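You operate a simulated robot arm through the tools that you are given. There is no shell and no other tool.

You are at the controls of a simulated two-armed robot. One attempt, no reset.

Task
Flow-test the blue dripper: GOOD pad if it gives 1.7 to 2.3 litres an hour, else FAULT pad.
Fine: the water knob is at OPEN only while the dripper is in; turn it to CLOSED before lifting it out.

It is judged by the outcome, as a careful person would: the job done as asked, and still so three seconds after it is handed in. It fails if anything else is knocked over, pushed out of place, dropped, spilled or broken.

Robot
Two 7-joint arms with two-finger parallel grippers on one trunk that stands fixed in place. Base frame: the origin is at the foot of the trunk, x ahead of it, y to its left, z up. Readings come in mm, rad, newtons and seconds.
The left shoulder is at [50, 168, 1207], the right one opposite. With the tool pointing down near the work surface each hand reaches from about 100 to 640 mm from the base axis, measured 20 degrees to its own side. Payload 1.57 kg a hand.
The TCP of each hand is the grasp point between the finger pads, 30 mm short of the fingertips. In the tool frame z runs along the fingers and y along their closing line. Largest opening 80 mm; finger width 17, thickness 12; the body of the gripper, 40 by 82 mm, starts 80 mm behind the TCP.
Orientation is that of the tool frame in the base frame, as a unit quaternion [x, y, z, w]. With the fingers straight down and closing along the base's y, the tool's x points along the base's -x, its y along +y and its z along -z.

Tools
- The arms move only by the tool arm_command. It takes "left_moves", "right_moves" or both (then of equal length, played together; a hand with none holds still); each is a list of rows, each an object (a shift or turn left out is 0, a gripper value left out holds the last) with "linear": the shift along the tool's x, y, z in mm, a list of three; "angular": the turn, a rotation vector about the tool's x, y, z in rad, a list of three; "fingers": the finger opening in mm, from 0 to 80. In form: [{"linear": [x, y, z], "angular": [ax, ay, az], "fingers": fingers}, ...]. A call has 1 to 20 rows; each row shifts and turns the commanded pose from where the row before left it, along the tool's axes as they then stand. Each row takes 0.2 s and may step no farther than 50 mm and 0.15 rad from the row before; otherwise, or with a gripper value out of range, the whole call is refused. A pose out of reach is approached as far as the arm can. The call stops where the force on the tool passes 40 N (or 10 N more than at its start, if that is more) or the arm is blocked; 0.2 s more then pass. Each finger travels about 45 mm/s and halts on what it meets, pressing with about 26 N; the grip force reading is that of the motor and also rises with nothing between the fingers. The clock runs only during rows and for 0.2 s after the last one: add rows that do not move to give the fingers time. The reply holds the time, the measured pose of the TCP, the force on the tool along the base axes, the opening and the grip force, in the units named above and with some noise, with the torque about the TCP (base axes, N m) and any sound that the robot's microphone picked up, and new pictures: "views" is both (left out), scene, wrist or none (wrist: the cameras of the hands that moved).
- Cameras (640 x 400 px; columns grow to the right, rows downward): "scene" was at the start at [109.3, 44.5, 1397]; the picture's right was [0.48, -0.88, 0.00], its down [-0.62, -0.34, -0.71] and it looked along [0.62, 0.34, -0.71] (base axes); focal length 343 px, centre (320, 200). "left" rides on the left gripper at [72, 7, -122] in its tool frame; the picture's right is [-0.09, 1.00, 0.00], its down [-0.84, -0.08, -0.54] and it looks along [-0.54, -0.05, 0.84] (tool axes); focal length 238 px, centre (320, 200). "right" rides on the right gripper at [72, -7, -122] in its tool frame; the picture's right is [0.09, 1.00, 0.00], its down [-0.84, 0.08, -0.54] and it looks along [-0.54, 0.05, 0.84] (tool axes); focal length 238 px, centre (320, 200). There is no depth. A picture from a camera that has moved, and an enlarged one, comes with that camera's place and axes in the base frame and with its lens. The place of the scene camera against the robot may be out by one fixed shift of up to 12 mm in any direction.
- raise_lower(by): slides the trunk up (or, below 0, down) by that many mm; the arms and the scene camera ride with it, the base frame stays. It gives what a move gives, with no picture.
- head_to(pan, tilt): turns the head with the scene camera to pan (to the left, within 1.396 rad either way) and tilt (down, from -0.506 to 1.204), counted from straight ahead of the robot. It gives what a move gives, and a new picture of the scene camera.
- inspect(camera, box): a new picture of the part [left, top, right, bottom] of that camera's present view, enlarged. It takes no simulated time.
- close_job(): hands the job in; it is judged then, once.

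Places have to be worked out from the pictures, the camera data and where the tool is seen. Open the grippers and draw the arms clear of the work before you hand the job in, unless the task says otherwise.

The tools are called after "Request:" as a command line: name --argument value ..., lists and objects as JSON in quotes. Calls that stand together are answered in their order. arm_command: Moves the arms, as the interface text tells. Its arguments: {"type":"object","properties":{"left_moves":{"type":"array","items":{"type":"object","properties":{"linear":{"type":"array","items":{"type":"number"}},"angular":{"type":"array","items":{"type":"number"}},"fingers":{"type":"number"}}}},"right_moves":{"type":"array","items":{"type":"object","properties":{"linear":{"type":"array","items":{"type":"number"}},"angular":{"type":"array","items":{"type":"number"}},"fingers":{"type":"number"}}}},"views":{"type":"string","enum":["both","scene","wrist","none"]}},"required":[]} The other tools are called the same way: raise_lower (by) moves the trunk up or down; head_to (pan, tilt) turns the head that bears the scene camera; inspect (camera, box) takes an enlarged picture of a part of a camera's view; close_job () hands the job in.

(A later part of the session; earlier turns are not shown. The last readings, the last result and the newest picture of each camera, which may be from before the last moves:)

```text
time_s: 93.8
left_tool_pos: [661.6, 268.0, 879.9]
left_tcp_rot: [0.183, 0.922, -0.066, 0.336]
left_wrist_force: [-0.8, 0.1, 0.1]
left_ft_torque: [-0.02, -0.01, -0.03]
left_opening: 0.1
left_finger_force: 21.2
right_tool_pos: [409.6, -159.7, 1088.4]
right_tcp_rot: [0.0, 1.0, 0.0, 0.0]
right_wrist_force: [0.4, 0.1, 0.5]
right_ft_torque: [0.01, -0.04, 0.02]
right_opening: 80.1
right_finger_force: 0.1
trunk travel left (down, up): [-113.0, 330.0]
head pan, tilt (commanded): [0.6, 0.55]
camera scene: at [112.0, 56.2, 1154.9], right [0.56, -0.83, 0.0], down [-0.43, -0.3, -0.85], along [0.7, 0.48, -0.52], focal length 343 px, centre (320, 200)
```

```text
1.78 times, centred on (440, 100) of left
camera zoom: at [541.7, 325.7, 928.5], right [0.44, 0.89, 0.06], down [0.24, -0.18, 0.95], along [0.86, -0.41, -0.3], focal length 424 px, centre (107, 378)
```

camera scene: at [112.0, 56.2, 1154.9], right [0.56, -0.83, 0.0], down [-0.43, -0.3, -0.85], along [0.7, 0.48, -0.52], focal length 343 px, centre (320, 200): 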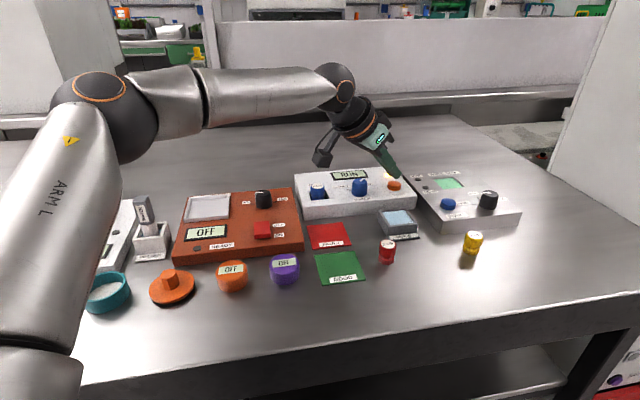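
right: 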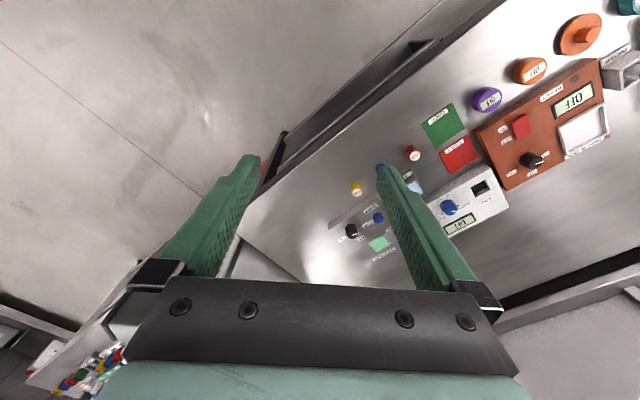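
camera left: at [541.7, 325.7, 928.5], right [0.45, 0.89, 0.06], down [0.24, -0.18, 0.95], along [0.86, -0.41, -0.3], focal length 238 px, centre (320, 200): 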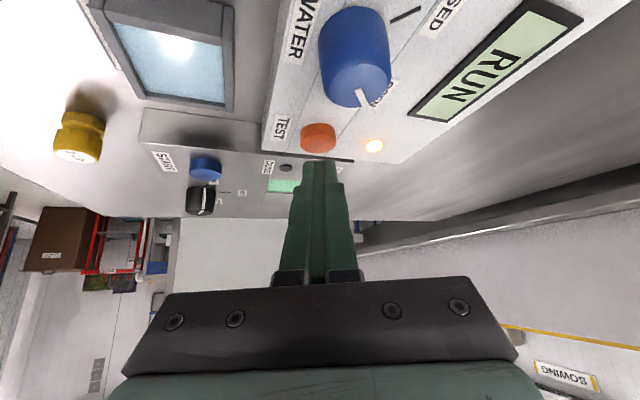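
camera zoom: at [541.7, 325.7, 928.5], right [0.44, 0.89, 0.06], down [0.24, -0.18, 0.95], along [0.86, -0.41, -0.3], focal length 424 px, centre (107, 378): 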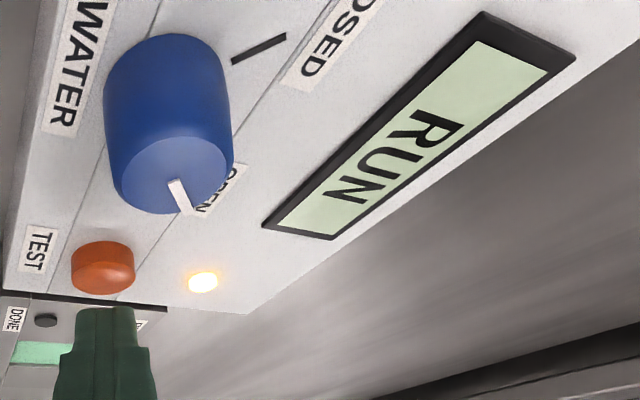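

Still running. Meanwhile I bring the hand back to hover over the knob (well above it, not touching) ready to close it later.

Request:
arm_command --left_moves '[{"linear": [-8.6, 0, -10.2], "fingers": 0}, {"linear": [11.5, 7.4, -16.5], "fingers": 0}, {"linear": [11.5, 7.4, -16.5], "fingers": 0}, {"linear": [11.5, 7.4, -16.5], "fingers": 0}, {"angular": [0, 0.131, 0], "fingers": 50}, {"angular": [0, 0.131, 0], "fingers": 50}, {"linear": [-6, 0, -13], "fingers": 50}, {"linear": [0, 0, 0], "fingers": 50}, {"linear": [0, 0, 0], "fingers": 50}]' --views "both"

Request:
inspect --camera "scene" --box '[300, 150, 430, 220]'

Request:
inspect --camera "left" --box '[240, 20, 460, 200]'

```text
time_s: 95.8
left_tool_pos: [616.9, 310.3, 924.5]
left_tcp_rot: [0.189, 0.958, -0.042, 0.212]
left_wrist_force: [0.5, -0.3, 0.4]
left_ft_torque: [0.02, 0.07, -0.03]
left_opening: 50.1
left_finger_force: 0.2
right_tool_pos: [409.3, -158.9, 1088.9]
right_tcp_rot: [0.0, 1.0, 0.0, 0.0]
right_wrist_force: [0.1, -0.1, -0.5]
right_ft_torque: [-0.04, 0.05, 0.02]
right_opening: 80.3
right_finger_force: 0.1
trunk travel left (down, up): [-113.0, 330.0]
head pan, tilt (commanded): [0.6, 0.55]
camera scene: at [112.0, 56.2, 1154.9], right [0.56, -0.83, 0.0], down [-0.43, -0.3, -0.85], along [0.7, 0.48, -0.52], focal length 343 px, centre (320, 200)
camera left: at [512.6, 361.5, 1005.0], right [0.46, 0.89, 0.04], down [0.46, -0.27, 0.84], along [0.76, -0.37, -0.53], focal length 238 px, centre (320, 200)
```

scene: 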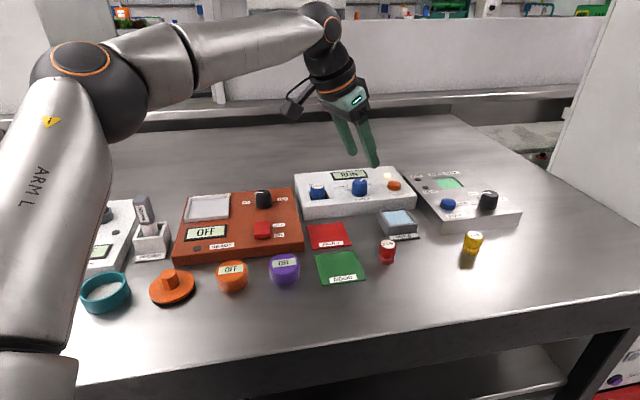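
left: 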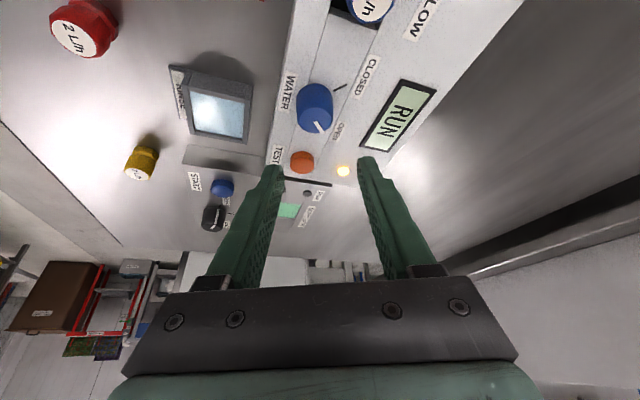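

```text
4.92 times, centred on (365, 185) of scene
camera zoom: at [112.0, 56.2, 1154.9], right [0.56, -0.83, 0.0], down [-0.43, -0.3, -0.85], along [0.7, 0.48, -0.52], focal length 1688 px, centre (98, 274)
```

zoom: 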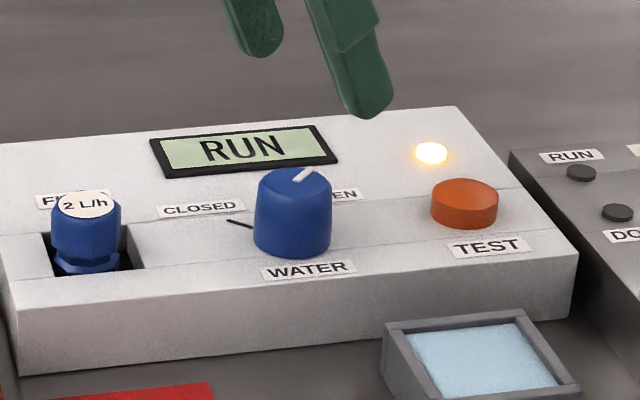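

```text
2.22 times, centred on (350, 110) of left
camera zoom: at [512.6, 361.5, 1005.0], right [0.46, 0.89, 0.04], down [0.46, -0.27, 0.84], along [0.76, -0.37, -0.53], focal length 530 px, centre (253, 400)
```

zoom: 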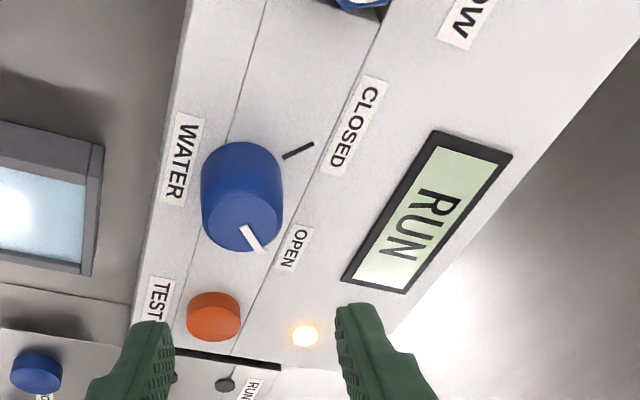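

Still RUN. I keep waiting.

Request:
arm_command --left_moves '[{"linear": [0, 0, 0]}, {"linear": [0, 0, 0]}, {"linear": [0, 0, 0]}, {"linear": [0, 0, 0]}, {"linear": [0, 0, 0]}, {"linear": [0, 0, 0]}, {"linear": [0, 0, 0]}, {"linear": [0, 0, 0]}, {"linear": [0, 0, 0]}, {"linear": [0, 0, 0]}, {"linear": [0, 0, 0]}, {"linear": [0, 0, 0]}, {"linear": [0, 0, 0]}, {"linear": [0, 0, 0]}, {"linear": [0, 0, 0]}, {"linear": [0, 0, 0]}, {"linear": [0, 0, 0]}, {"linear": [0, 0, 0]}, {"linear": [0, 0, 0]}, {"linear": [0, 0, 0]}]' --views "scene"

Request:
inspect --camera "scene" --box '[300, 150, 430, 220]'

```text
time_s: 100.0
left_tool_pos: [618.0, 311.1, 923.5]
left_tcp_rot: [0.19, 0.958, -0.042, 0.213]
left_wrist_force: [-0.4, 0.2, 0.5]
left_ft_torque: [-0.01, 0.02, 0.04]
left_opening: 50.1
left_finger_force: 0.0
right_tool_pos: [409.7, -159.5, 1087.5]
right_tcp_rot: [0.0, 1.0, 0.0, 0.001]
right_wrist_force: [0.4, -0.2, 0.5]
right_ft_torque: [0.01, 0.01, -0.03]
right_opening: 80.1
right_finger_force: 0.0
trunk travel left (down, up): [-113.0, 330.0]
head pan, tilt (commanded): [0.6, 0.55]
camera scene: at [112.0, 56.2, 1154.9], right [0.56, -0.83, 0.0], down [-0.43, -0.3, -0.85], along [0.7, 0.48, -0.52], focal length 343 px, centre (320, 200)
```

scene: 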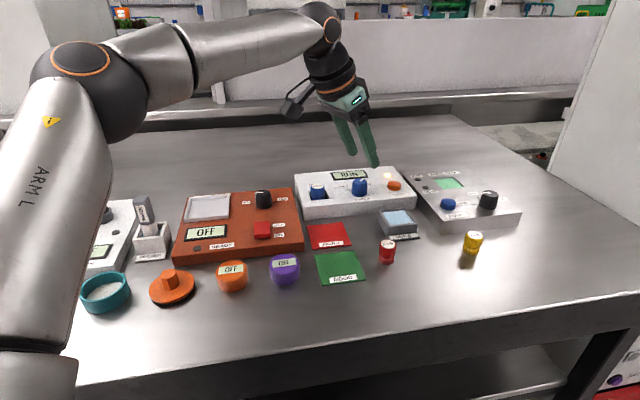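

```text
4.92 times, centred on (365, 185) of scene
camera zoom: at [112.0, 56.2, 1154.9], right [0.56, -0.83, 0.0], down [-0.43, -0.3, -0.85], along [0.7, 0.48, -0.52], focal length 1688 px, centre (98, 274)
```

zoom: 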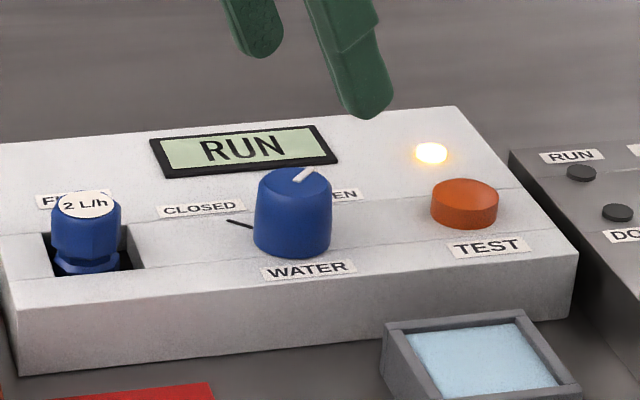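

Still running after about 11 s; I wait further.

Request:
arm_command --left_moves '[{"linear": [0, 0, 0]}, {"linear": [0, 0, 0]}, {"linear": [0, 0, 0]}, {"linear": [0, 0, 0]}, {"linear": [0, 0, 0]}, {"linear": [0, 0, 0]}, {"linear": [0, 0, 0]}, {"linear": [0, 0, 0]}, {"linear": [0, 0, 0]}, {"linear": [0, 0, 0]}, {"linear": [0, 0, 0]}, {"linear": [0, 0, 0]}, {"linear": [0, 0, 0]}, {"linear": [0, 0, 0]}, {"linear": [0, 0, 0]}, {"linear": [0, 0, 0]}, {"linear": [0, 0, 0]}, {"linear": [0, 0, 0]}, {"linear": [0, 0, 0]}, {"linear": [0, 0, 0]}]' --views "scene"

Request:
inspect --camera "scene" --box '[300, 150, 430, 220]'

```text
time_s: 104.2
left_tool_pos: [617.7, 311.5, 923.5]
left_tcp_rot: [0.189, 0.958, -0.042, 0.213]
left_wrist_force: [0.4, 0.1, 0.6]
left_ft_torque: [0.0, 0.04, -0.03]
left_opening: 50.2
left_finger_force: 0.0
right_tool_pos: [410.6, -161.0, 1088.4]
right_tcp_rot: [0.0, 1.0, 0.001, 0.0]
right_wrist_force: [1.2, -0.4, -0.3]
right_ft_torque: [0.0, -0.01, -0.03]
right_opening: 80.0
right_finger_force: 0.0
trunk travel left (down, up): [-113.0, 330.0]
head pan, tilt (commanded): [0.6, 0.55]
camera scene: at [112.0, 56.2, 1154.9], right [0.56, -0.83, 0.0], down [-0.43, -0.3, -0.85], along [0.7, 0.48, -0.52], focal length 343 px, centre (320, 200)
```

scene: 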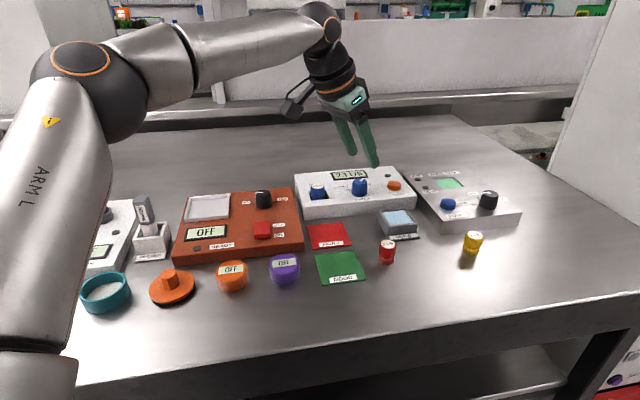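

```text
4.92 times, centred on (365, 185) of scene
camera zoom: at [112.0, 56.2, 1154.9], right [0.56, -0.83, 0.0], down [-0.43, -0.3, -0.85], along [0.7, 0.48, -0.52], focal length 1688 px, centre (98, 274)
```

zoom: 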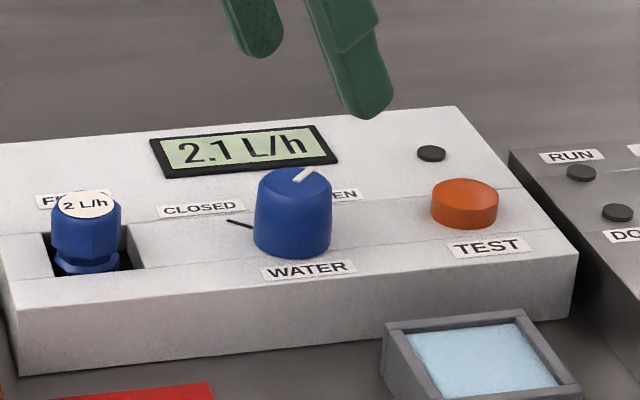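

The display now shows a result. I enlarge it to be sure of the digits.

Request:
inspect --camera "left" --box '[340, 60, 460, 170]'

Request:
inspect --camera "scene" --box '[325, 162, 375, 190]'

Request:
inspect --camera "left" --box '[240, 60, 400, 180]'

```text
3.64 times, centred on (400, 115) of left
camera zoom: at [512.5, 361.6, 1004.8], right [0.46, 0.89, 0.04], down [0.46, -0.27, 0.84], along [0.76, -0.37, -0.53], focal length 867 px, centre (29, 509)
```

zoom: 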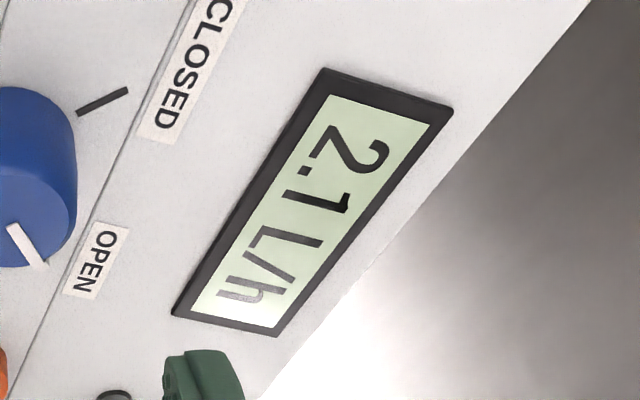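

```text
12.80 times, centred on (350, 176) of scene
camera zoom: at [112.0, 56.2, 1154.9], right [0.56, -0.83, 0.0], down [-0.43, -0.3, -0.85], along [0.7, 0.48, -0.52], focal length 4390 px, centre (-64, 507)
```

zoom: 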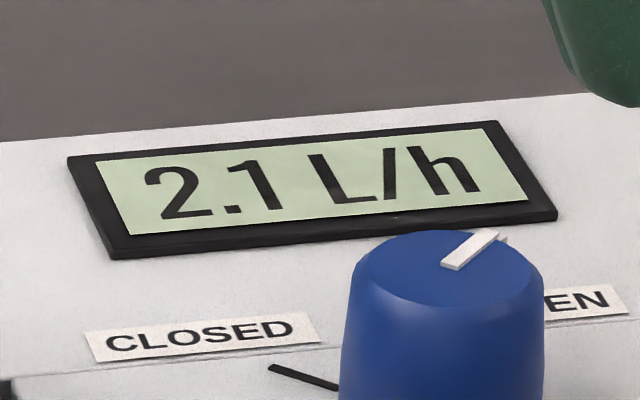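

```text
3.33 times, centred on (320, 120) of left
camera zoom: at [512.5, 361.6, 1004.8], right [0.46, 0.89, 0.04], down [0.46, -0.27, 0.84], along [0.76, -0.37, -0.53], focal length 794 px, centre (320, 467)
```

zoom: 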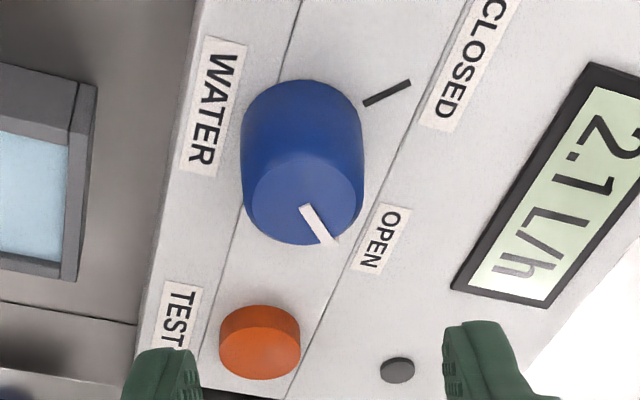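

2.1 L/h is within 1.7–2.3, so the dripper is GOOD. Before lifting it, I close the water: I lower the open fingers around the knob.

Request:
arm_command --left_moves '[{"linear": [7.27, -0.1, 12.5], "fingers": 50}, {"linear": [7.27, -0.1, 12.5], "fingers": 50}, {"linear": [7.27, -0.1, 12.5], "fingers": 50}, {"linear": [7.27, -0.1, 12.5], "fingers": 50}, {"linear": [0, 0, 0], "fingers": 50}]' --views "both"

Request:
inspect --camera "left" --box '[240, 100, 400, 240]'

Request:
inspect --camera "scene" --box '[290, 140, 420, 220]'

```text
time_s: 105.5
left_tool_pos: [612.4, 311.3, 865.9]
left_tcp_rot: [0.191, 0.958, -0.043, 0.211]
left_wrist_force: [-0.3, -0.4, 0.3]
left_ft_torque: [-0.02, -0.02, -0.04]
left_opening: 50.1
left_finger_force: 0.1
right_tool_pos: [409.0, -159.0, 1087.7]
right_tcp_rot: [0.0, 1.0, 0.0, -0.001]
right_wrist_force: [0.3, 0.2, 0.3]
right_ft_torque: [0.0, 0.0, 0.02]
right_opening: 79.9
right_finger_force: 0.3
trunk travel left (down, up): [-113.0, 330.0]
head pan, tilt (commanded): [0.6, 0.55]
camera scene: at [112.0, 56.3, 1154.9], right [0.56, -0.83, 0.0], down [-0.43, -0.3, -0.85], along [0.7, 0.48, -0.52], focal length 343 px, centre (320, 200)
camera left: at [507.8, 363.4, 946.4], right [0.46, 0.89, 0.04], down [0.46, -0.27, 0.85], along [0.76, -0.37, -0.53], focal length 238 px, centre (320, 200)
```

scene: 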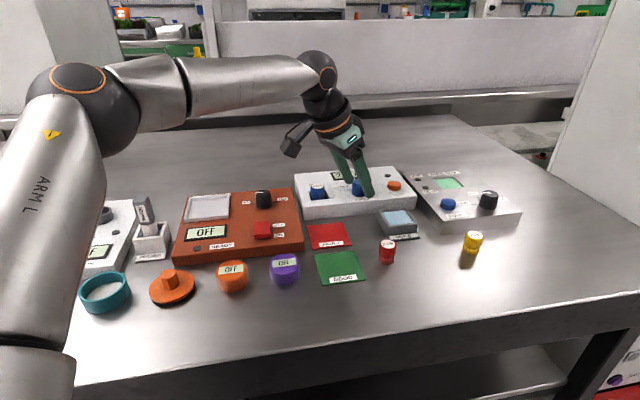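
left: 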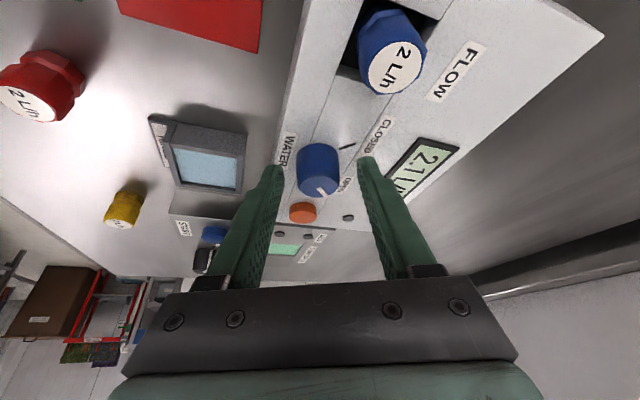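

```text
2.86 times, centred on (320, 170) of left
camera zoom: at [507.8, 363.4, 946.4], right [0.46, 0.89, 0.04], down [0.46, -0.27, 0.85], along [0.76, -0.37, -0.53], focal length 681 px, centre (320, 286)
```

zoom: 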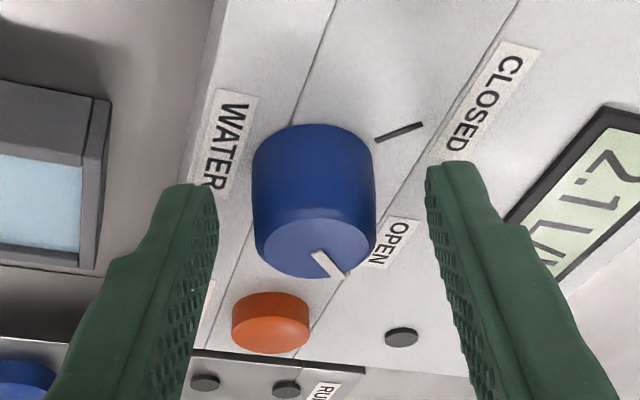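

```text
4.92 times, centred on (355, 180) of scene
camera zoom: at [112.0, 56.3, 1154.9], right [0.56, -0.83, 0.0], down [-0.43, -0.3, -0.85], along [0.7, 0.48, -0.52], focal length 1688 px, centre (148, 298)
```

zoom: 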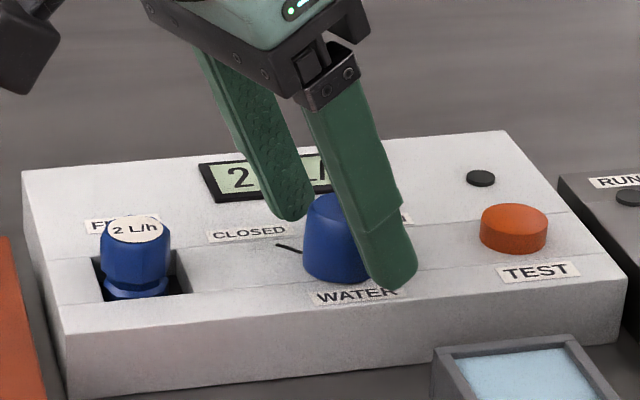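

Slight re-centring (−2.3, −1.3 mm), then I grip the knob and make the first 45° counter-clockwise stroke.

Request:
arm_command --left_moves '[{"linear": [-2.3, -1.3, 0], "fingers": 50}, {"linear": [0, 0, 0], "fingers": 10}, {"linear": [0, 0, 0], "fingers": 10}, {"linear": [0, 0, 0], "fingers": 10}, {"linear": [0, 0, 0], "fingers": 10}, {"linear": [0, -1.249, 0], "angular": [-0.0553, 0, -0.1187], "fingers": 10}, {"linear": [0, -1.249, 0], "angular": [-0.0553, 0, -0.1187], "fingers": 10}, {"linear": [0, -1.249, 0], "angular": [-0.0553, 0, -0.1187], "fingers": 10}, {"linear": [0, -1.249, 0], "angular": [-0.0553, 0, -0.1187], "fingers": 10}, {"linear": [0, -1.249, 0], "angular": [-0.0553, 0, -0.1187], "fingers": 10}, {"linear": [0, -1.249, 0], "angular": [-0.0553, 0, -0.1187], "fingers": 10}, {"linear": [0, 0, 0], "fingers": 10}]' --views "both"

Request:
inspect --camera "left" --box '[240, 100, 400, 240]'

```text
time_s: 108.0
left_tool_pos: [613.9, 304.0, 867.3]
left_tcp_rot: [-0.192, 0.957, 0.043, 0.213]
left_wrist_force: [13.2, 2.5, -2.9]
left_ft_torque: [0.46, -1.23, -0.02]
left_opening: 28.7
left_finger_force: 39.3
right_tool_pos: [410.1, -157.9, 1087.3]
right_tcp_rot: [0.0, 1.0, 0.0, -0.001]
right_wrist_force: [0.1, -0.6, 0.4]
right_ft_torque: [0.01, 0.02, 0.0]
right_opening: 79.9
right_finger_force: 0.1
trunk travel left (down, up): [-113.0, 330.0]
head pan, tilt (commanded): [0.6, 0.55]
camera scene: at [113.2, 56.5, 1154.7], right [0.56, -0.83, 0.0], down [-0.43, -0.3, -0.85], along [0.7, 0.48, -0.52], focal length 343 px, centre (320, 200)
camera left: at [504.5, 265.8, 947.8], right [-0.31, 0.95, 0.04], down [0.52, 0.13, 0.85], along [0.8, 0.28, -0.53], focal length 238 px, centre (320, 200)
```

scene: 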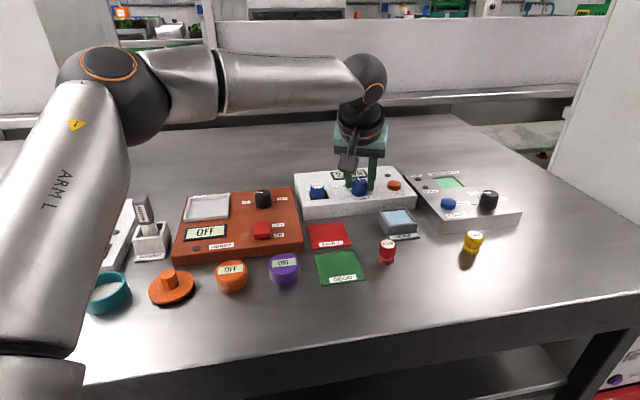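
left: 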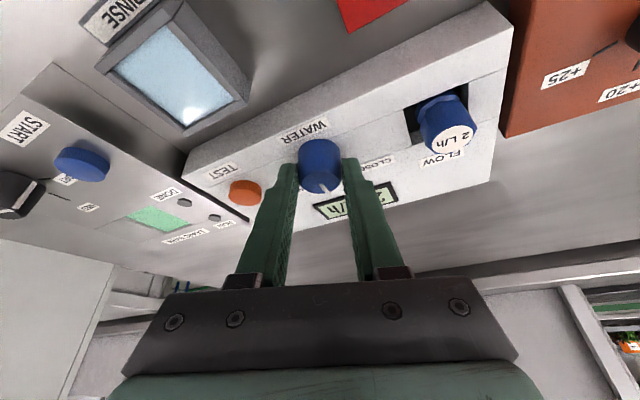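

```text
2.86 times, centred on (320, 170) of left
camera zoom: at [504.5, 265.8, 947.8], right [-0.31, 0.95, 0.04], down [0.52, 0.13, 0.85], along [0.8, 0.28, -0.53], focal length 681 px, centre (320, 286)
```

zoom: 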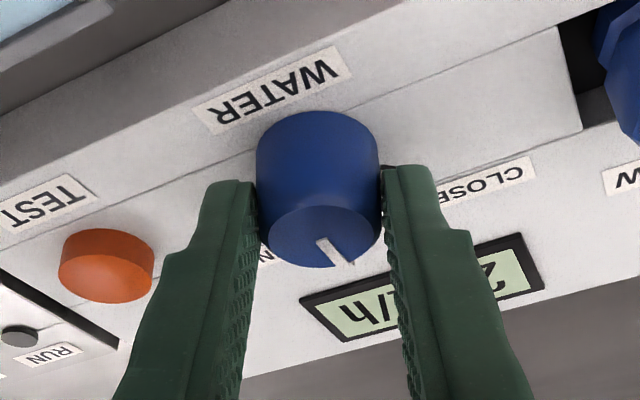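

The knob followed. I release, look, and rotate back for the second closing stroke.

Request:
arm_command --left_moves '[{"linear": [0, 0, 0], "fingers": 50}, {"linear": [0, 0, 0], "fingers": 50}, {"linear": [0, 0, 0], "fingers": 50}]' --views "wrist"

Request:
inspect --camera "left" --box '[240, 100, 400, 240]'

```text
time_s: 108.8
left_tool_pos: [612.3, 303.5, 867.2]
left_tcp_rot: [-0.192, 0.957, 0.043, 0.212]
left_wrist_force: [-0.1, -0.9, -0.6]
left_ft_torque: [-0.04, -0.05, -0.02]
left_opening: 50.3
left_finger_force: 0.1
right_tool_pos: [409.1, -160.0, 1088.9]
right_tcp_rot: [0.0, 1.0, 0.0, 0.001]
right_wrist_force: [0.3, 0.9, -0.7]
right_ft_torque: [0.01, -0.04, 0.0]
right_opening: 80.1
right_finger_force: 0.0
trunk travel left (down, up): [-113.0, 330.0]
head pan, tilt (commanded): [0.6, 0.55]
camera left: at [503.0, 265.4, 948.7], right [-0.31, 0.95, 0.04], down [0.52, 0.13, 0.84], along [0.8, 0.28, -0.53], focal length 238 px, centre (320, 200)
```

left: 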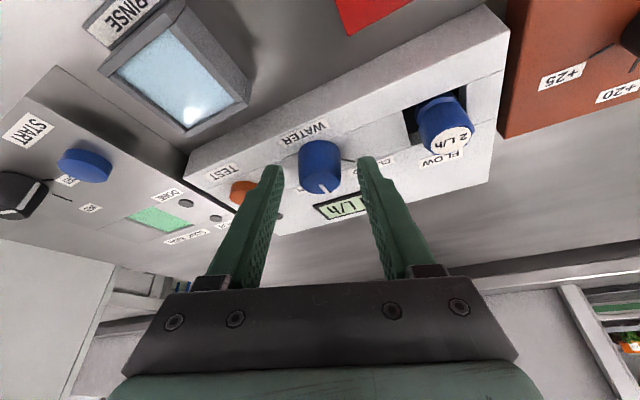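

```text
2.86 times, centred on (320, 170) of left
camera zoom: at [503.0, 265.4, 948.7], right [-0.31, 0.95, 0.04], down [0.52, 0.13, 0.84], along [0.8, 0.28, -0.53], focal length 681 px, centre (320, 286)
```

zoom: 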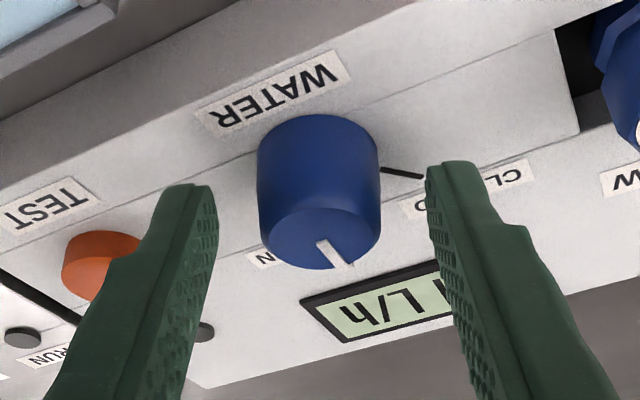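

I re-centre and rotate back to −22° with the fingers open.

Request:
arm_command --left_moves '[{"linear": [-2.3, 0, 0], "fingers": 50}, {"linear": [-0.07, 1.249, 0.03], "angular": [0.0553, 0, 0.1187], "fingers": 50}, {"linear": [-0.07, 1.249, 0.03], "angular": [0.0553, 0, 0.1187], "fingers": 50}, {"linear": [-0.07, 1.249, 0.03], "angular": [0.0553, 0, 0.1187], "fingers": 50}, {"linear": [-0.07, 1.249, 0.03], "angular": [0.0553, 0, 0.1187], "fingers": 50}, {"linear": [-0.07, 1.249, 0.03], "angular": [0.0553, 0, 0.1187], "fingers": 50}, {"linear": [-0.07, 1.249, 0.03], "angular": [0.0553, 0, 0.1187], "fingers": 50}, {"linear": [0, 0, 0], "fingers": 50}]' --views "wrist"

Request:
inspect --camera "left" --box '[240, 100, 400, 240]'

```text
time_s: 110.7
left_tool_pos: [615.2, 311.8, 867.9]
left_tcp_rot: [0.191, 0.958, -0.042, 0.212]
left_wrist_force: [-0.3, -0.2, -0.6]
left_ft_torque: [0.0, 0.02, 0.01]
left_opening: 50.1
left_finger_force: 0.0
right_tool_pos: [410.8, -158.7, 1087.8]
right_tcp_rot: [0.0, 1.0, -0.001, 0.0]
right_wrist_force: [-0.3, 0.2, -0.7]
right_ft_torque: [0.02, 0.02, 0.0]
right_opening: 79.6
right_finger_force: 0.0
trunk travel left (down, up): [-113.0, 330.0]
head pan, tilt (commanded): [0.6, 0.55]
camera left: at [510.8, 363.0, 948.9], right [0.46, 0.89, 0.04], down [0.46, -0.27, 0.85], along [0.76, -0.37, -0.53], focal length 238 px, centre (320, 200)
```

left: 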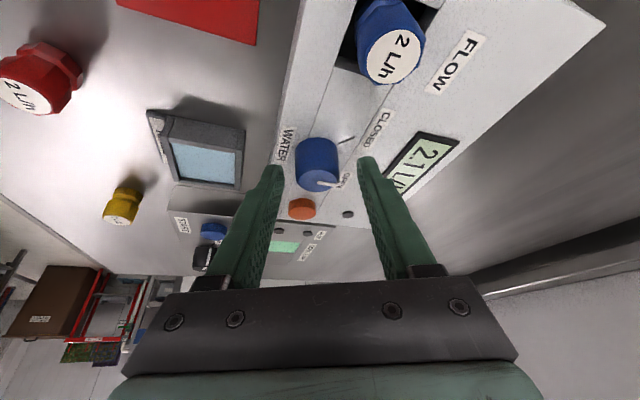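

```text
2.86 times, centred on (320, 170) of left
camera zoom: at [510.8, 363.0, 948.9], right [0.46, 0.89, 0.04], down [0.46, -0.27, 0.85], along [0.76, -0.37, -0.53], focal length 681 px, centre (320, 286)
```

zoom: 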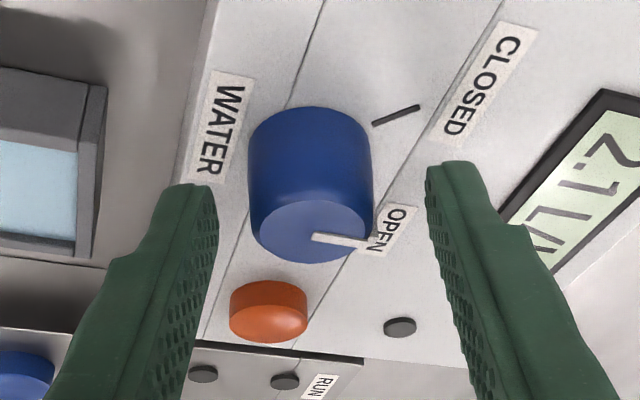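

The pointer is at about 50°; CLOSED is at about 89–90°. I re-centre, grip, and turn 40° more counter-clockwise, holding the grip to check.

Request:
arm_command --left_moves '[{"linear": [1.2, -1.6, 0], "fingers": 50}, {"linear": [0, 0, 0], "fingers": 10}, {"linear": [0, 0, 0], "fingers": 10}, {"linear": [0, 0, 0], "fingers": 10}, {"linear": [0, 0, 0], "fingers": 10}, {"linear": [-0.06, -1.11, 0.03], "angular": [-0.0492, 0, -0.1056], "fingers": 10}, {"linear": [-0.06, -1.11, 0.03], "angular": [-0.0492, 0, -0.1056], "fingers": 10}, {"linear": [-0.06, -1.11, 0.03], "angular": [-0.0492, 0, -0.1056], "fingers": 10}, {"linear": [-0.06, -1.11, 0.03], "angular": [-0.0492, 0, -0.1056], "fingers": 10}, {"linear": [-0.06, -1.11, 0.03], "angular": [-0.0492, 0, -0.1056], "fingers": 10}, {"linear": [-0.06, -1.11, 0.03], "angular": [-0.0492, 0, -0.1056], "fingers": 10}, {"linear": [0, 0, 0], "fingers": 10}]' --views "both"

Request:
inspect --camera "left" --box '[240, 100, 400, 240]'

Request:
inspect --camera "scene" --box '[290, 140, 420, 220]'

```text
time_s: 113.2
left_tool_pos: [615.6, 305.1, 867.5]
left_tcp_rot: [-0.151, 0.964, 0.033, 0.214]
left_wrist_force: [1.9, 3.3, -0.3]
left_ft_torque: [0.06, -0.09, 0.04]
left_opening: 28.5
left_finger_force: 38.7
right_tool_pos: [409.0, -158.7, 1088.7]
right_tcp_rot: [0.0, 1.0, 0.0, 0.0]
right_wrist_force: [0.1, 0.4, 0.7]
right_ft_torque: [-0.03, -0.01, 0.02]
right_opening: 79.9
right_finger_force: 0.1
trunk travel left (down, up): [-113.0, 330.0]
head pan, tilt (commanded): [0.6, 0.55]
camera scene: at [112.2, 56.5, 1154.8], right [0.56, -0.83, 0.0], down [-0.43, -0.3, -0.85], along [0.7, 0.48, -0.52], focal length 343 px, centre (320, 200)
camera left: at [501.3, 275.9, 948.5], right [-0.22, 0.97, 0.04], down [0.53, 0.09, 0.85], along [0.82, 0.21, -0.53], focal length 238 px, centre (320, 200)
```

scene: 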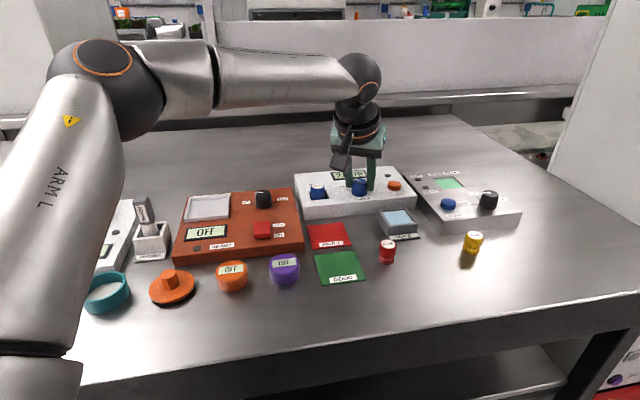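
left: 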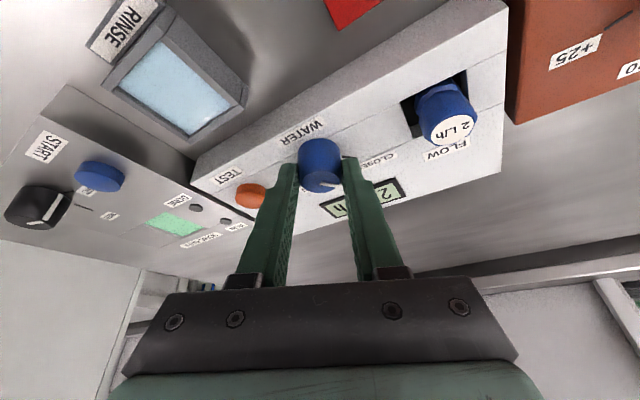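

```text
2.86 times, centred on (320, 170) of left
camera zoom: at [501.3, 275.9, 948.5], right [-0.22, 0.97, 0.04], down [0.53, 0.09, 0.85], along [0.82, 0.21, -0.53], focal length 681 px, centre (320, 286)
```

zoom: 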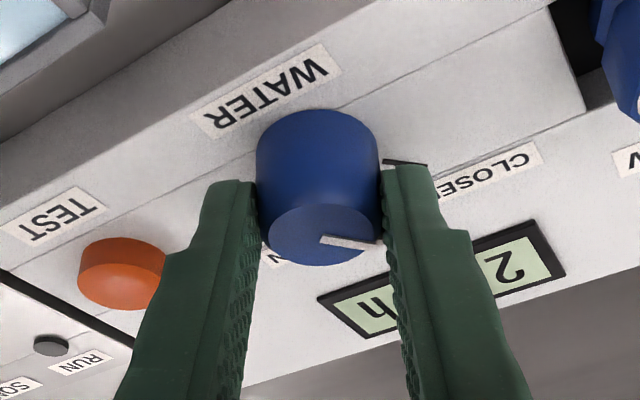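

```text
4.92 times, centred on (355, 180) of scene
camera zoom: at [112.2, 56.5, 1154.8], right [0.56, -0.83, 0.0], down [-0.43, -0.3, -0.85], along [0.7, 0.48, -0.52], focal length 1688 px, centre (148, 298)
```

zoom: 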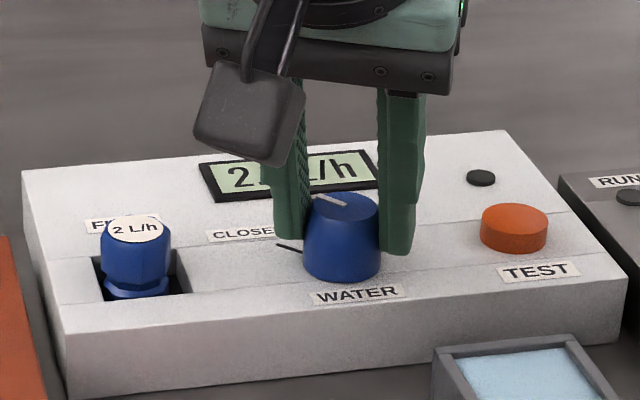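

The pointer heads about 87°; I add 3° to land on the CLOSED tick, then release and raise to check.

Request:
arm_command --left_moves '[{"linear": [0, -0.5, 0], "angular": [-0.0222, 0, -0.0476], "fingers": 10}, {"linear": [0, 0, 0], "fingers": 10}, {"linear": [0, 0, 0], "fingers": 50}, {"linear": [0, 0, 0], "fingers": 50}, {"linear": [0, 0, 0], "fingers": 50}, {"linear": [-8.4, 0, -18.2], "fingers": 50}, {"linear": [-8.4, 0, -18.2], "fingers": 50}, {"linear": [-8.4, 0, -18.2], "fingers": 50}, {"linear": [0, 0, 0], "fingers": 50}]' --views "both"

Request:
inspect --camera "left" --box '[240, 40, 420, 200]'

Request:
inspect --camera "scene" --box '[290, 140, 420, 220]'

```text
time_s: 115.2
left_tool_pos: [613.4, 302.9, 928.0]
left_tcp_rot: [-0.175, 0.96, 0.039, 0.213]
left_wrist_force: [0.4, -0.3, -0.4]
left_ft_torque: [-0.01, 0.01, 0.02]
left_opening: 50.0
left_finger_force: 0.0
right_tool_pos: [411.0, -160.3, 1088.4]
right_tcp_rot: [0.0, 1.0, 0.0, 0.0]
right_wrist_force: [-0.6, 0.0, -0.1]
right_ft_torque: [0.0, 0.0, 0.01]
right_opening: 80.0
right_finger_force: 0.1
trunk travel left (down, up): [-113.0, 330.0]
head pan, tilt (commanded): [0.6, 0.55]
camera scene: at [112.0, 56.2, 1154.9], right [0.56, -0.83, 0.0], down [-0.43, -0.3, -0.85], along [0.7, 0.48, -0.52], focal length 343 px, centre (320, 200)
camera left: at [502.7, 268.1, 1009.1], right [-0.27, 0.96, 0.04], down [0.52, 0.11, 0.84], along [0.81, 0.25, -0.53], focal length 238 px, centre (320, 200)
```

scene: 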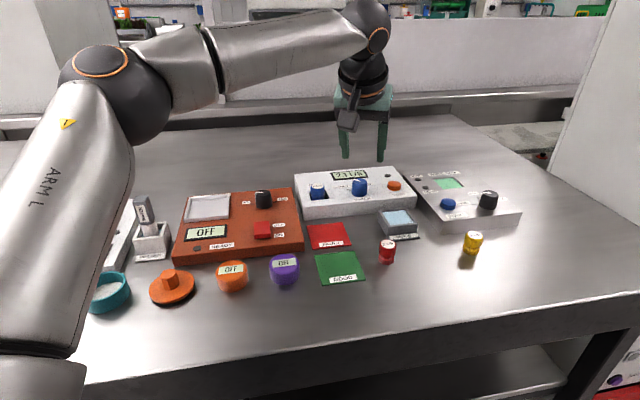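
left: 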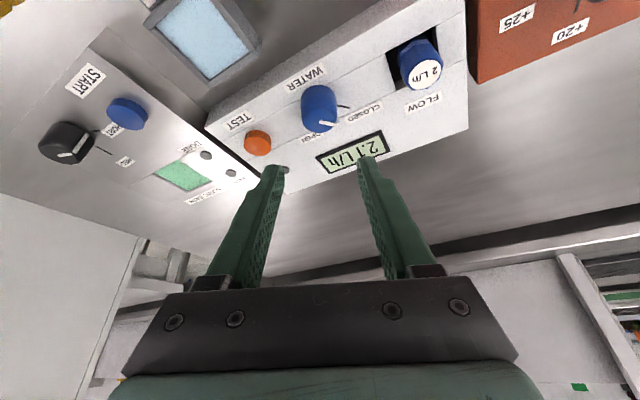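

```text
2.50 times, centred on (330, 120) of left
camera zoom: at [502.7, 268.1, 1009.1], right [-0.27, 0.96, 0.04], down [0.52, 0.11, 0.84], along [0.81, 0.25, -0.53], focal length 596 px, centre (295, 400)
```

zoom: 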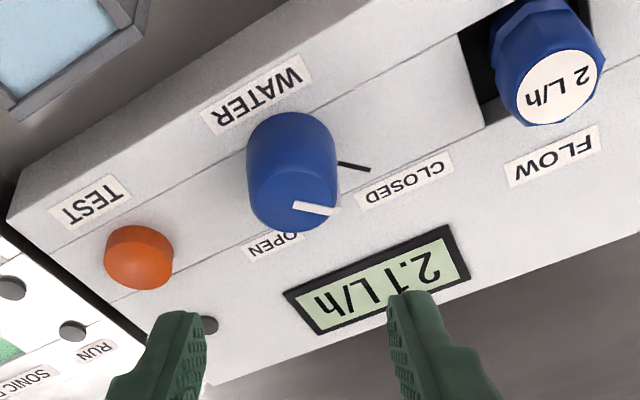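

```text
4.92 times, centred on (355, 180) of scene
camera zoom: at [112.0, 56.2, 1154.9], right [0.56, -0.83, 0.0], down [-0.43, -0.3, -0.85], along [0.7, 0.48, -0.52], focal length 1688 px, centre (148, 298)
```

zoom: 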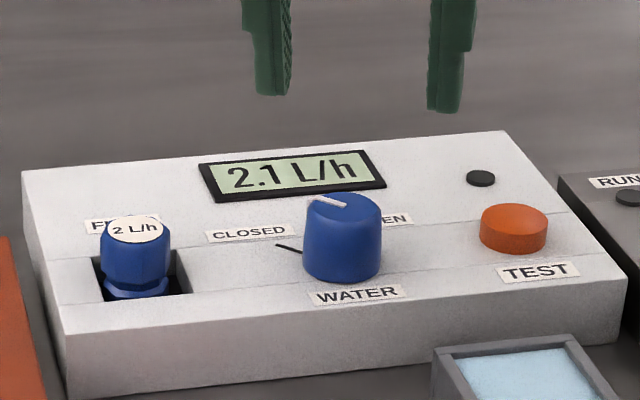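

The pointer is back parallel to the CLOSED tick (about 91°), as at the start. Now I go to the dripper: move above it and rotate the hand back to the −45° yaw used for insertion.

Request:
arm_command --left_moves '[{"linear": [4, 26, -4.4], "fingers": 50}, {"linear": [4, 26, -4.4], "fingers": 50}, {"linear": [4, 26, -4.4], "fingers": 50}, {"angular": [0.0538, 0, 0.1154], "fingers": 50}, {"angular": [0.0538, 0, 0.1154], "fingers": 50}, {"angular": [0.0538, 0, 0.1154], "fingers": 50}, {"angular": [0.0538, 0, 0.1154], "fingers": 50}, {"angular": [0.0538, 0, 0.1154], "fingers": 50}, {"angular": [0.0538, 0, 0.1154], "fingers": 50}, {"angular": [0.0538, 0, 0.1154], "fingers": 50}, {"angular": [0.0538, 0, 0.1154], "fingers": 50}, {"angular": [0.0538, 0, 0.1154], "fingers": 50}, {"linear": [0, 0, 0], "fingers": 50}]' --views "both"

Request:
inspect --camera "left" --box '[240, 40, 420, 200]'

```text
time_s: 118.0
left_tool_pos: [569.8, 370.7, 935.4]
left_tcp_rot: [0.374, 0.902, -0.083, 0.2]
left_wrist_force: [0.0, -0.2, -0.8]
left_ft_torque: [0.02, 0.0, 0.0]
left_opening: 49.8
left_finger_force: 0.2
right_tool_pos: [410.8, -158.7, 1088.5]
right_tcp_rot: [-0.001, 1.0, 0.001, 0.0]
right_wrist_force: [-0.8, 0.3, 0.2]
right_ft_torque: [-0.05, 0.02, 0.0]
right_opening: 79.9
right_finger_force: 0.1
trunk travel left (down, up): [-113.0, 330.0]
head pan, tilt (commanded): [0.6, 0.55]
camera scene: at [112.0, 56.2, 1154.9], right [0.56, -0.83, 0.0], down [-0.43, -0.3, -0.85], along [0.7, 0.48, -0.52], focal length 343 px, centre (320, 200)
camera left: at [493.2, 458.4, 1015.9], right [0.76, 0.64, 0.04], down [0.32, -0.43, 0.85], along [0.56, -0.63, -0.53], focal length 238 px, centre (320, 200)
```

scene: 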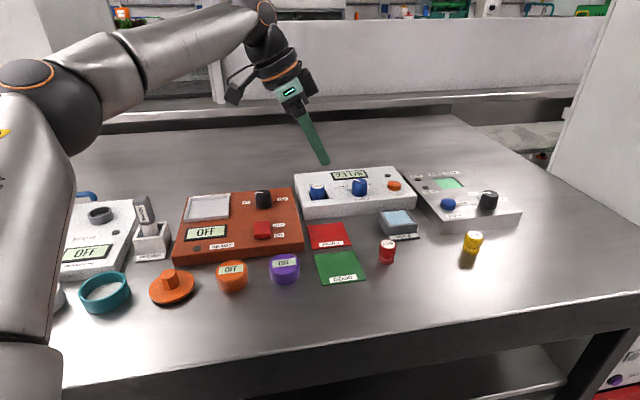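
left: 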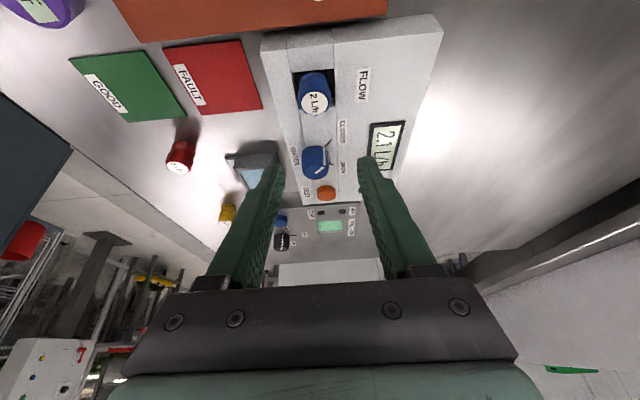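

```text
2.50 times, centred on (330, 120) of left
camera zoom: at [493.2, 458.4, 1015.9], right [0.76, 0.64, 0.04], down [0.32, -0.43, 0.85], along [0.56, -0.63, -0.53], focal length 596 px, centre (295, 400)
```

zoom: 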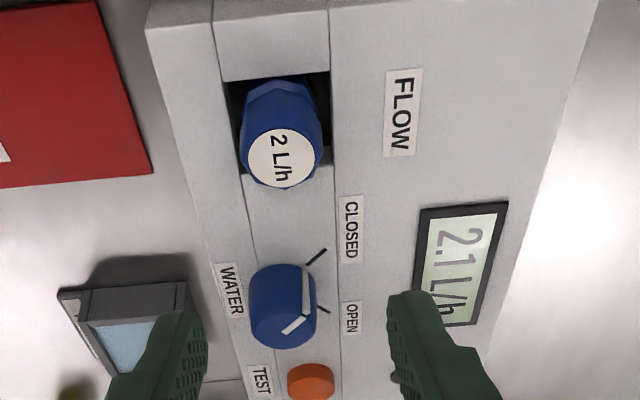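

Yaw restored; knob clearly at CLOSED. The dripper's axis is near (569, 371). I descend with fingers open to just above it and re-check centring.

Request:
arm_command --left_moves '[{"linear": [6.7, -0.15, 12], "fingers": 50}, {"linear": [6.7, -0.15, 12], "fingers": 50}, {"linear": [6.7, -0.15, 12], "fingers": 50}, {"linear": [6.7, -0.15, 12], "fingers": 46}, {"linear": [0, 0, 0], "fingers": 46}]' --views "both"

Request:
inspect --camera "left" --box '[250, 80, 390, 220]'

Request:
inspect --camera "scene" --box '[280, 130, 380, 220]'

```text
time_s: 119.2
left_tool_pos: [567.2, 374.7, 880.5]
left_tcp_rot: [0.374, 0.902, -0.083, 0.2]
left_wrist_force: [-0.4, 0.0, -0.3]
left_ft_torque: [0.03, 0.02, 0.02]
left_opening: 45.9
left_finger_force: 0.0
right_tool_pos: [410.3, -160.4, 1087.7]
right_tcp_rot: [0.001, 1.0, 0.0, 0.0]
right_wrist_force: [-0.7, -0.1, 0.2]
right_ft_torque: [0.02, -0.01, 0.0]
right_opening: 79.9
right_finger_force: 0.1
trunk travel left (down, up): [-113.0, 330.0]
head pan, tilt (commanded): [0.6, 0.55]
camera scene: at [112.0, 56.3, 1154.9], right [0.56, -0.83, 0.0], down [-0.43, -0.3, -0.85], along [0.7, 0.48, -0.52], focal length 343 px, centre (320, 200)
camera left: at [489.3, 460.8, 961.2], right [0.76, 0.65, 0.04], down [0.32, -0.43, 0.84], along [0.56, -0.63, -0.53], focal length 238 px, centre (320, 200)
```

scene: 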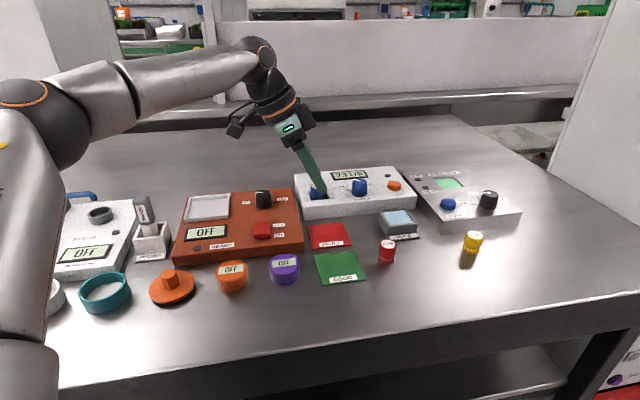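
left: 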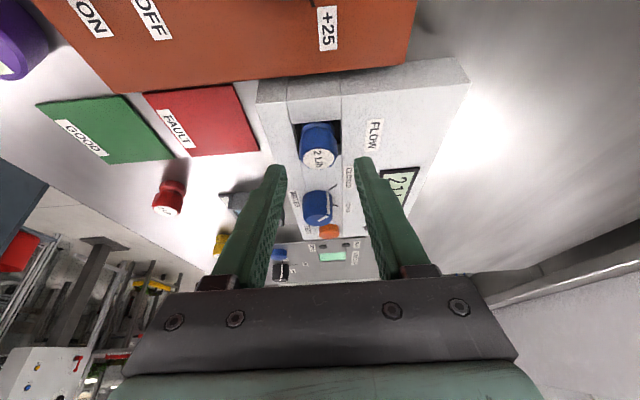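

```text
2.86 times, centred on (320, 150) of left
camera zoom: at [489.3, 460.8, 961.2], right [0.76, 0.65, 0.04], down [0.32, -0.43, 0.84], along [0.56, -0.63, -0.53], focal length 681 px, centre (320, 343)
```

zoom: 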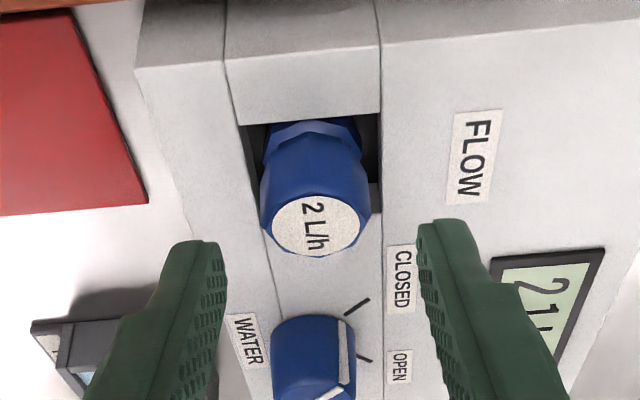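

```text
4.44 times, centred on (330, 175) of scene
camera zoom: at [112.0, 56.3, 1154.9], right [0.56, -0.83, 0.0], down [-0.43, -0.3, -0.85], along [0.7, 0.48, -0.52], focal length 1524 px, centre (276, 311)
```

zoom: 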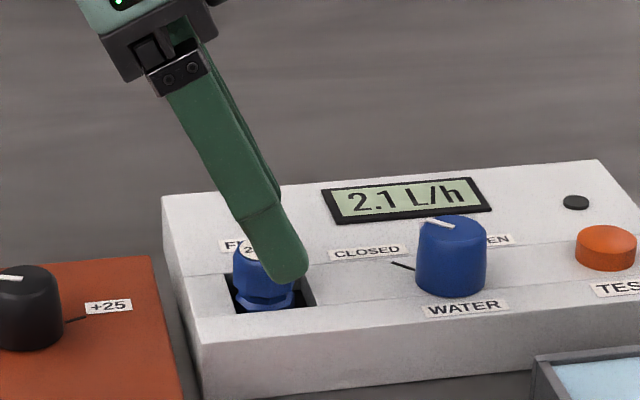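

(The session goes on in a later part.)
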